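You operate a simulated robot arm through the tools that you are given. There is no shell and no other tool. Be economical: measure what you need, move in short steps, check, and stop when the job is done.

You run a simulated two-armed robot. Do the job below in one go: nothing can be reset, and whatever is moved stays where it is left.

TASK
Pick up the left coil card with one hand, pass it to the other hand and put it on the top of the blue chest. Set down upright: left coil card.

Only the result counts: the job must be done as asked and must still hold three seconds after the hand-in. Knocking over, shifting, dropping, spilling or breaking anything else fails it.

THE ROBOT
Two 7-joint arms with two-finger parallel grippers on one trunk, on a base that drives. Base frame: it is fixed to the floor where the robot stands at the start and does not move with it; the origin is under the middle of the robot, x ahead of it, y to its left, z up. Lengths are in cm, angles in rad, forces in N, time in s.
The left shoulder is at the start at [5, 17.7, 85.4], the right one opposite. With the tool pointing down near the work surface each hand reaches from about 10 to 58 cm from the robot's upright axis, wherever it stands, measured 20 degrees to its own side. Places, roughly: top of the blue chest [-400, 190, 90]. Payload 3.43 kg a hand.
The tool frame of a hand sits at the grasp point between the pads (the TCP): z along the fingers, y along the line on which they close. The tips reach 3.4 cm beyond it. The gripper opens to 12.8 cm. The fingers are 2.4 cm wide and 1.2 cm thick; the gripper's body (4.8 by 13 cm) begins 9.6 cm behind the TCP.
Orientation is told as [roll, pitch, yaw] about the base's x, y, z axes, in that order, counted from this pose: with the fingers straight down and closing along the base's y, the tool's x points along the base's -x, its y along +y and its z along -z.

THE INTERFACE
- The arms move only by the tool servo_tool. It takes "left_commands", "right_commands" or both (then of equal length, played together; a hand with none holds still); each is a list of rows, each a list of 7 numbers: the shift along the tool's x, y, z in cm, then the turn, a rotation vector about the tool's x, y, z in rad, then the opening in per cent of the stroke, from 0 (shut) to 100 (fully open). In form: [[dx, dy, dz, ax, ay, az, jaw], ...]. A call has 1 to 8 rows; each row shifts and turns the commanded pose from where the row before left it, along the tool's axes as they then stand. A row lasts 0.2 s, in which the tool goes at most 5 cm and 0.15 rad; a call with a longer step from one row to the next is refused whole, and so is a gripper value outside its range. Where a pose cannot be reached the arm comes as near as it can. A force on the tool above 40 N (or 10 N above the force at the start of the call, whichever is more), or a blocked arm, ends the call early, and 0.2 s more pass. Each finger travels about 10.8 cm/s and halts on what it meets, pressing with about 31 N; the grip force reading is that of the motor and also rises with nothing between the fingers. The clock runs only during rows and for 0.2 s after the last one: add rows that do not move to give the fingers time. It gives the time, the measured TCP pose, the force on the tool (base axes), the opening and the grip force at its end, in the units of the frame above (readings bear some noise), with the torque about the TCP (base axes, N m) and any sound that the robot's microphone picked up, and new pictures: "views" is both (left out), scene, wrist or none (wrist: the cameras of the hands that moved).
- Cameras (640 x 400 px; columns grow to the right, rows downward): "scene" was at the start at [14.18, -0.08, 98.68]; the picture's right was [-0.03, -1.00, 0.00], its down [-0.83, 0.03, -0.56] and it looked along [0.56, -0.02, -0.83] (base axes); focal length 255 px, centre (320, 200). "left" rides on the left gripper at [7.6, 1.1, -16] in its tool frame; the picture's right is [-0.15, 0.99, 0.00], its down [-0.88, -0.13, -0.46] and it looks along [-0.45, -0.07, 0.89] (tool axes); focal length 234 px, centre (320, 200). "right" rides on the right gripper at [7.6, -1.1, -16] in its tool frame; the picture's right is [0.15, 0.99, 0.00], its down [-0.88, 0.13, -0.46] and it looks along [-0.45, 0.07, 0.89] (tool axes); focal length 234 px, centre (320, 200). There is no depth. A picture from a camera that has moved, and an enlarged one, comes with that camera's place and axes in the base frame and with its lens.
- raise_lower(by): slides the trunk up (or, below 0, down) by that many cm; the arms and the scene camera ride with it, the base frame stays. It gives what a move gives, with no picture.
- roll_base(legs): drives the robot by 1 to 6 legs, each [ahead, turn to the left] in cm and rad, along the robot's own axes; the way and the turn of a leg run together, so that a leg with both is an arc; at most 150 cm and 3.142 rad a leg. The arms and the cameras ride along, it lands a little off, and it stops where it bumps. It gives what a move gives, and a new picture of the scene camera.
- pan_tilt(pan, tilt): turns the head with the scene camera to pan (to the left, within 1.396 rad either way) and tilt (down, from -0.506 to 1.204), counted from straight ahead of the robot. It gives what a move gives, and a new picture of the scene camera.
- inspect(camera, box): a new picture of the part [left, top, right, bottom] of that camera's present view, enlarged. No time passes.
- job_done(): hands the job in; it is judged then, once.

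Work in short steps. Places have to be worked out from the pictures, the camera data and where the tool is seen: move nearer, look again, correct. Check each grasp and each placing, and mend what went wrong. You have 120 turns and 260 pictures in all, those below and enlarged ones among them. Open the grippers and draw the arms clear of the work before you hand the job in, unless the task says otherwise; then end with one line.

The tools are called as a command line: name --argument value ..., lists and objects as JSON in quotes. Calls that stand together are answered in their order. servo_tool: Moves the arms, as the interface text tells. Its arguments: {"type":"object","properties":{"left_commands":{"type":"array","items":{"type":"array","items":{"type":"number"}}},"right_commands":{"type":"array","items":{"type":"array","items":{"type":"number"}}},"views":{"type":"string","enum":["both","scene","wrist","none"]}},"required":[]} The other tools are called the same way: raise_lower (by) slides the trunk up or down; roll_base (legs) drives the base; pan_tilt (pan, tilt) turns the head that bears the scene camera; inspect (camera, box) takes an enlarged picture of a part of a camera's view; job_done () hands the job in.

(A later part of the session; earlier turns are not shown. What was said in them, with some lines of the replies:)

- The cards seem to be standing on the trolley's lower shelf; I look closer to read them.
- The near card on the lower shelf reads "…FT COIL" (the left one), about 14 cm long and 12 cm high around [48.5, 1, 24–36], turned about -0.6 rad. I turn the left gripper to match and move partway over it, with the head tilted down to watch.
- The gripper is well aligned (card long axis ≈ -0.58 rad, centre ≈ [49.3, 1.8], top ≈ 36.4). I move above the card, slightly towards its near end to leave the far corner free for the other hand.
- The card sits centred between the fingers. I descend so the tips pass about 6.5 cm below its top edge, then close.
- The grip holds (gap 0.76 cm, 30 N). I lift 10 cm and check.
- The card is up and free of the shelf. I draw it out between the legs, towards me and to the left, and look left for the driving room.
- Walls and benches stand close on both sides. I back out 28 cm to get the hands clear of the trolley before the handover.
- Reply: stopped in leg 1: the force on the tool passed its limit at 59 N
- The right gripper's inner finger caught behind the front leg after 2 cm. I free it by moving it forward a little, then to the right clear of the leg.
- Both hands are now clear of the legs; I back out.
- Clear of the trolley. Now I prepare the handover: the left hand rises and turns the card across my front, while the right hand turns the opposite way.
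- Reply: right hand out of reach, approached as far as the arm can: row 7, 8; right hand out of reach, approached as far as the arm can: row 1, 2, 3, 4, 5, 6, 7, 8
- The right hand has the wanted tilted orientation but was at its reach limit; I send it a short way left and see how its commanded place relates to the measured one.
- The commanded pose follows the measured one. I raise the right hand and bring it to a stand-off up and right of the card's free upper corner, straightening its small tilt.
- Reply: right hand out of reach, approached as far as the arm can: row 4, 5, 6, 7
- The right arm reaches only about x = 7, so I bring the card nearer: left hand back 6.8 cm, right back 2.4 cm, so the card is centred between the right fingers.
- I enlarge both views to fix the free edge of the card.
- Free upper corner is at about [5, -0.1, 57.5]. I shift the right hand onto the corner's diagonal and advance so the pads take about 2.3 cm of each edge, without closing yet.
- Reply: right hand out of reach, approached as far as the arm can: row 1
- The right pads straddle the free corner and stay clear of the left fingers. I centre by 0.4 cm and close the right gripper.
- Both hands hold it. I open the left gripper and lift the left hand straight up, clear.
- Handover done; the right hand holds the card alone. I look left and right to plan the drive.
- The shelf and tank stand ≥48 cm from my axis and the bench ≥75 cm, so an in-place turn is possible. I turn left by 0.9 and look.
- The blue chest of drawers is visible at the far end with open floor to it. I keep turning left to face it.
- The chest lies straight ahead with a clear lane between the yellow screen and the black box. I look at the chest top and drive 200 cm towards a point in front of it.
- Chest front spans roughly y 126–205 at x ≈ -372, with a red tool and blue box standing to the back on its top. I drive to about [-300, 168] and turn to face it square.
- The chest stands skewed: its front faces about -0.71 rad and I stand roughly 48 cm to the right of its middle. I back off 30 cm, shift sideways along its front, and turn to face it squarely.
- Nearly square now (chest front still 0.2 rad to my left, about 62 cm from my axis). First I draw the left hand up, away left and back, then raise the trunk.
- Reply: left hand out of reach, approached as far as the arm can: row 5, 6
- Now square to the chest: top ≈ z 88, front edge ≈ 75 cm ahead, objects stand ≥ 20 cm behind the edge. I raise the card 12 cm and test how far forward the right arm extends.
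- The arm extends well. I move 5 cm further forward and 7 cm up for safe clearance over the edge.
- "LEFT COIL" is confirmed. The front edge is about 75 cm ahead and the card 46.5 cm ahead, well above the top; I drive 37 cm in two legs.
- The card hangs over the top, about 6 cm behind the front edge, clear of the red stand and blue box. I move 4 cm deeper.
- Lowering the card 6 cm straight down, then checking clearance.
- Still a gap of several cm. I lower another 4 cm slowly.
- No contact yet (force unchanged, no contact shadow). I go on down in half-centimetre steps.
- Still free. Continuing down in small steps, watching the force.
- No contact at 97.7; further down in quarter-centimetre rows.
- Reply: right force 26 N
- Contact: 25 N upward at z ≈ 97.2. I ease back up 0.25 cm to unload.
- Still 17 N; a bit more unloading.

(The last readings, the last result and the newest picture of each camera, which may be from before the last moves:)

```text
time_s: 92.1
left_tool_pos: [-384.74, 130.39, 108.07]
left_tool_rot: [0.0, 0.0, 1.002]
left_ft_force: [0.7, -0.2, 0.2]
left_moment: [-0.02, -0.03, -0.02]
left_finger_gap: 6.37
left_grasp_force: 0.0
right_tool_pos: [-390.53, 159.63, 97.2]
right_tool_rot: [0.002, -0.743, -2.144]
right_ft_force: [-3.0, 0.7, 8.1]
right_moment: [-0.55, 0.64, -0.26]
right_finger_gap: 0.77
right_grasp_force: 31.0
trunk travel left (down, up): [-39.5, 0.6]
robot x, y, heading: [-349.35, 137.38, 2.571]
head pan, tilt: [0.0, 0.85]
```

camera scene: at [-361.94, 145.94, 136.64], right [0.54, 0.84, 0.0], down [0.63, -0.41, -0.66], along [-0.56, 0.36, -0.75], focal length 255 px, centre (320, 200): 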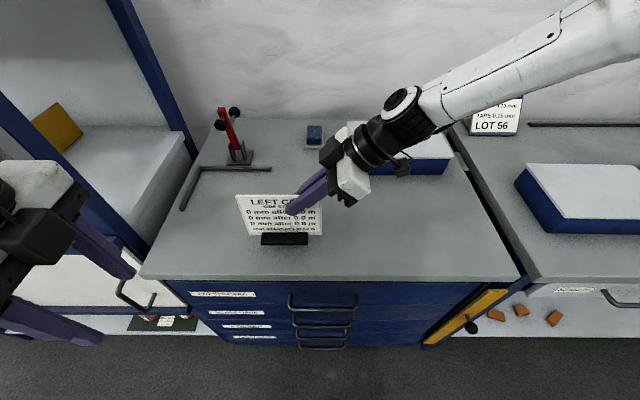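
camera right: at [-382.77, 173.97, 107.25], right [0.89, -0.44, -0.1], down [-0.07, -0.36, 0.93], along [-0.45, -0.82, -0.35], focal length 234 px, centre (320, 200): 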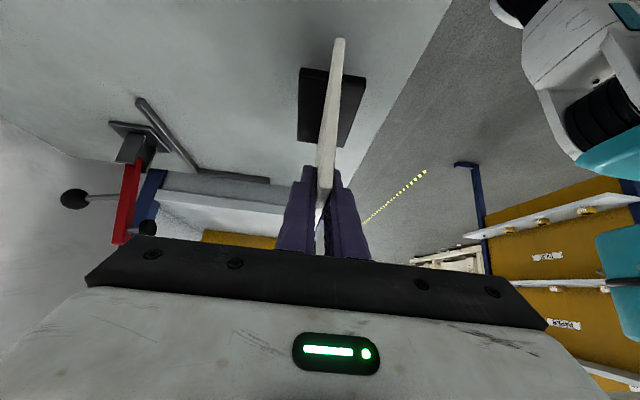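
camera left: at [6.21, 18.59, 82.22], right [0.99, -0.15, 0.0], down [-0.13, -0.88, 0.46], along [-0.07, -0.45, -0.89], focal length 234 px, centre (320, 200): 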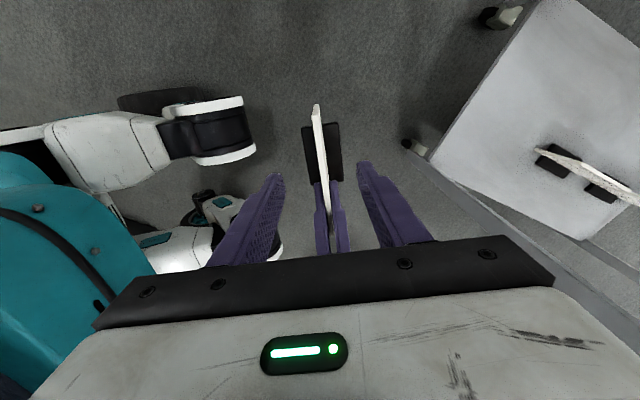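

8 N left: I raise 0.12 cm more, then open the gripper gently in place.

servo_tool --right_commands '[[-0.08, 0, -0.09, 0, 0, 0, 0], [0, 0, 0, 0, 0, 0, 10], [0, 0, 0, 0, 0, 0, 10], [0, 0, 0, 0, 0, 0, 25], [0, 0, 0, 0, 0, 0, 40], [0, 0, 0, 0, 0, 0, 40]]'

inspect --camera "scene" --box '[200, 160, 360, 270]'

```text
time_s: 93.5
left_tool_pos: [-384.81, 130.5, 107.95]
left_tool_rot: [-0.001, 0.0, 1.002]
left_ft_force: [-0.6, -0.4, 0.5]
left_moment: [-0.01, -0.01, 0.01]
left_finger_gap: 6.41
left_grasp_force: 0.0
right_tool_pos: [-390.59, 159.61, 97.41]
right_tool_rot: [0.0, -0.746, -2.143]
right_ft_force: [-0.5, -0.4, -0.3]
right_moment: [-0.01, 0.0, -0.03]
right_finger_gap: 5.12
right_grasp_force: 0.0
trunk travel left (down, up): [-39.5, 0.6]
robot x, y, heading: [-349.6, 137.9, 2.568]
head pan, tilt: [0.0, 0.85]
camera scene: at [-361.92, 145.92, 136.64], right [0.54, 0.84, 0.0], down [0.63, -0.41, -0.66], along [-0.56, 0.36, -0.75], focal length 255 px, centre (320, 200)
camera right: at [-382.77, 173.93, 104.03], right [0.89, -0.44, -0.1], down [-0.07, -0.36, 0.93], along [-0.45, -0.82, -0.35], focal length 234 px, centre (320, 200)
```

scene: 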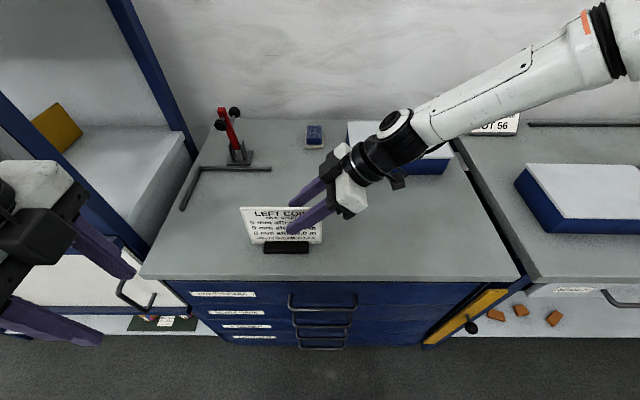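
right: 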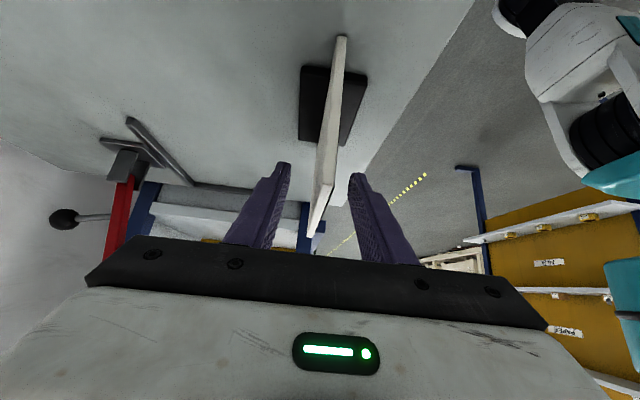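

```text
3.64 times, centred on (280, 215) of scene
camera zoom: at [-361.92, 145.92, 136.64], right [0.54, 0.84, 0.0], down [0.63, -0.41, -0.66], along [-0.56, 0.36, -0.75], focal length 929 px, centre (466, 146)
```

zoom: 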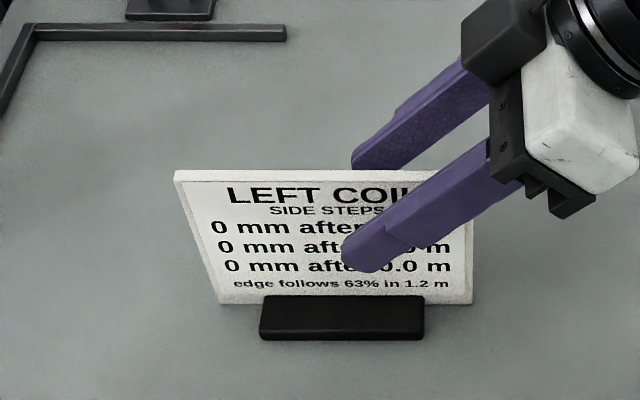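

The card stands upright on its own. I withdraw the right hand along its fingers, up and to the right.

servo_tool --right_commands '[[0, 0, -3, 0, 0, 0, 40], [0, 0, -4, 0, 0, 0, 40], [0, 0, -4, 0, 0, 0, 40], [-2, 0, -2.2, 0, 0, 0, 40]]'

```text
time_s: 94.5
left_tool_pos: [-384.65, 130.35, 108.19]
left_tool_rot: [-0.002, 0.0, 1.002]
left_ft_force: [0.3, 0.3, -1.3]
left_moment: [0.0, 0.01, -0.01]
left_finger_gap: 6.38
left_grasp_force: 0.1
right_tool_pos: [-388.77, 160.8, 107.94]
right_tool_rot: [0.002, -0.748, -2.142]
right_ft_force: [0.6, -0.7, 0.6]
right_moment: [0.02, 0.01, 0.0]
right_finger_gap: 5.12
right_grasp_force: 0.0
right hand out of reach, approached as far as the arm can: row 2, 3
trunk travel left (down, up): [-39.5, 0.6]
robot x, y, heading: [-349.48, 137.62, 2.57]
head pan, tilt: [0.0, 0.85]
camera scene: at [-361.9, 145.89, 136.65], right [0.54, 0.84, 0.0], down [0.63, -0.41, -0.66], along [-0.56, 0.36, -0.75], focal length 255 px, centre (320, 200)
camera right: at [-380.97, 175.22, 114.46], right [0.89, -0.45, -0.1], down [-0.07, -0.35, 0.93], along [-0.45, -0.82, -0.35], focal length 234 px, centre (320, 200)
```

scene: 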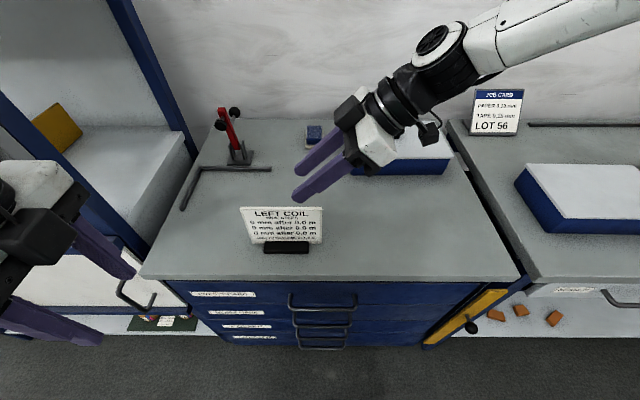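
right: 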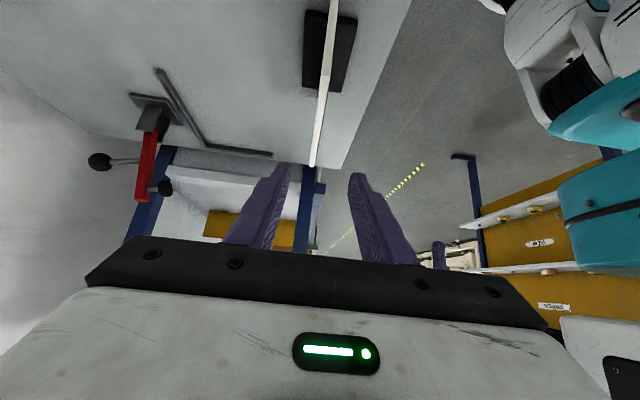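

The card stands free, and the fingertips are above it. I raise the hand 8 cm more, open it fully, and then back off.

servo_tool --right_commands '[[-2, 0, -2.2, 0, 0, 0, 60], [-2, 0, -2.2, 0, 0, 0, 100], [-1.4, 0, -1.5, 0, 0, 0, 100]]' --left_commands '[[0, 0, 0, 0, 0, 0, 100], [0, 0, 0, 0, 0, 0, 100], [0, 0, 0, 0, 0, 0, 100]]' --views "scene"

roll_base --legs '[[-40, 0]]'

inspect --camera "scene" --box '[180, 20, 480, 200]'

```text
time_s: 95.3
left_tool_pos: [-384.75, 130.48, 108.05]
left_tool_rot: [-0.002, 0.001, 1.002]
left_ft_force: [0.0, 0.5, 0.7]
left_moment: [0.01, 0.01, 0.01]
left_finger_gap: 12.79
left_grasp_force: 0.2
right_tool_pos: [-388.74, 160.88, 115.81]
right_tool_rot: [0.0, -0.748, -2.143]
right_ft_force: [0.5, 0.6, -1.4]
right_moment: [-0.04, 0.02, 0.0]
right_finger_gap: 12.77
right_grasp_force: 0.0
right hand out of reach, approached as far as the arm can: row 3
trunk travel left (down, up): [-39.5, 0.6]
robot x, y, heading: [-349.71, 138.15, 2.574]
head pan, tilt: [0.0, 0.85]
camera scene: at [-361.9, 145.9, 136.65], right [0.54, 0.84, 0.0], down [0.63, -0.41, -0.66], along [-0.56, 0.36, -0.75], focal length 255 px, centre (320, 200)
```

scene: 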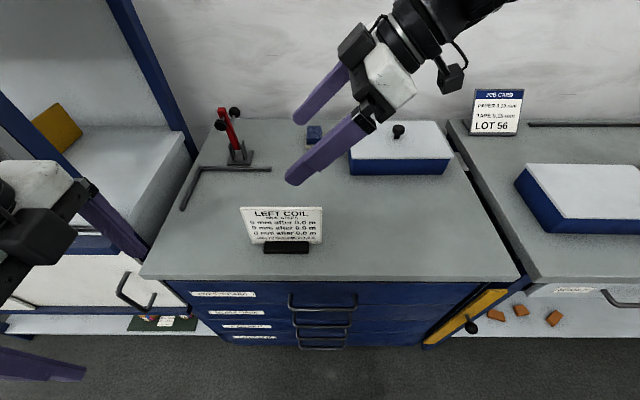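

```text
time_s: 97.8
left_tool_pos: [-350.89, 108.76, 108.11]
left_tool_rot: [-0.004, 0.0, 1.007]
left_ft_force: [0.6, -1.0, 0.3]
left_moment: [0.01, -0.02, -0.02]
left_finger_gap: 12.8
left_grasp_force: 0.0
right_tool_pos: [-355.04, 139.24, 115.85]
right_tool_rot: [0.0, -0.747, -2.138]
right_ft_force: [-0.2, 0.0, -0.3]
right_moment: [-0.01, 0.0, -0.03]
right_finger_gap: 12.8
right_grasp_force: 0.0
trunk travel left (down, up): [-39.5, 0.6]
robot x, y, heading: [-315.97, 116.35, 2.573]
head pan, tilt: [0.0, 0.85]
camera scene: at [-328.13, 124.29, 136.65], right [0.54, 0.84, 0.0], down [0.63, -0.4, -0.66], along [-0.56, 0.35, -0.75], focal length 255 px, centre (320, 200)
```

scene: 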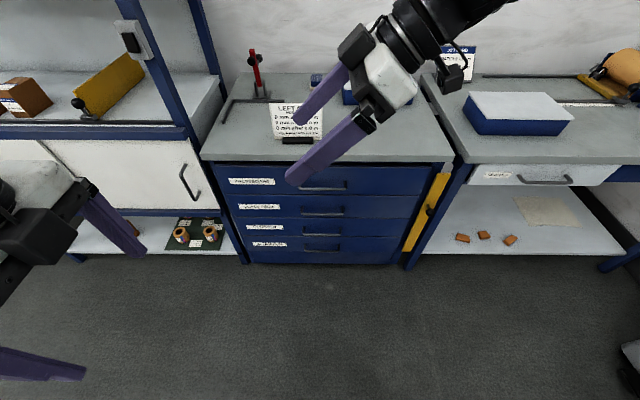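

```text
2.13 times, centred on (330, 110) of scene
camera zoom: at [-328.13, 124.29, 136.65], right [0.54, 0.84, 0.0], down [0.63, -0.4, -0.66], along [-0.56, 0.35, -0.75], focal length 545 px, centre (299, 392)
```

zoom: 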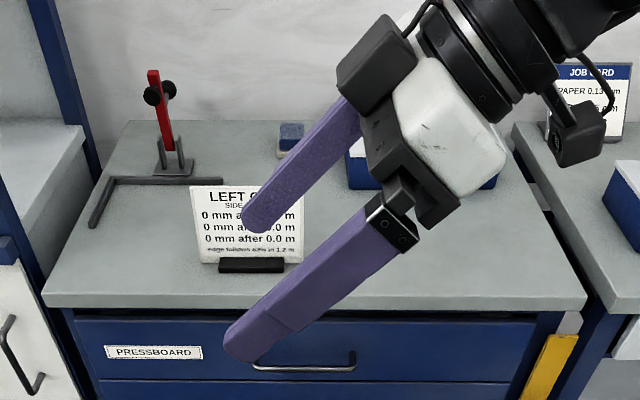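

The left coil card stands upright on the blue chest with nothing else moved there. Both grippers are open and clear, so I hand in.

job_done

```text
The job is handed in.
```

The left coil card was picked up with the left hand, passed to the right hand, and now stands upright on top of the blue chest. While backing out, the right gripper caught the trolley's front leg and the move stopped at 59 N. I freed it, and the trolley showed no visible shift.
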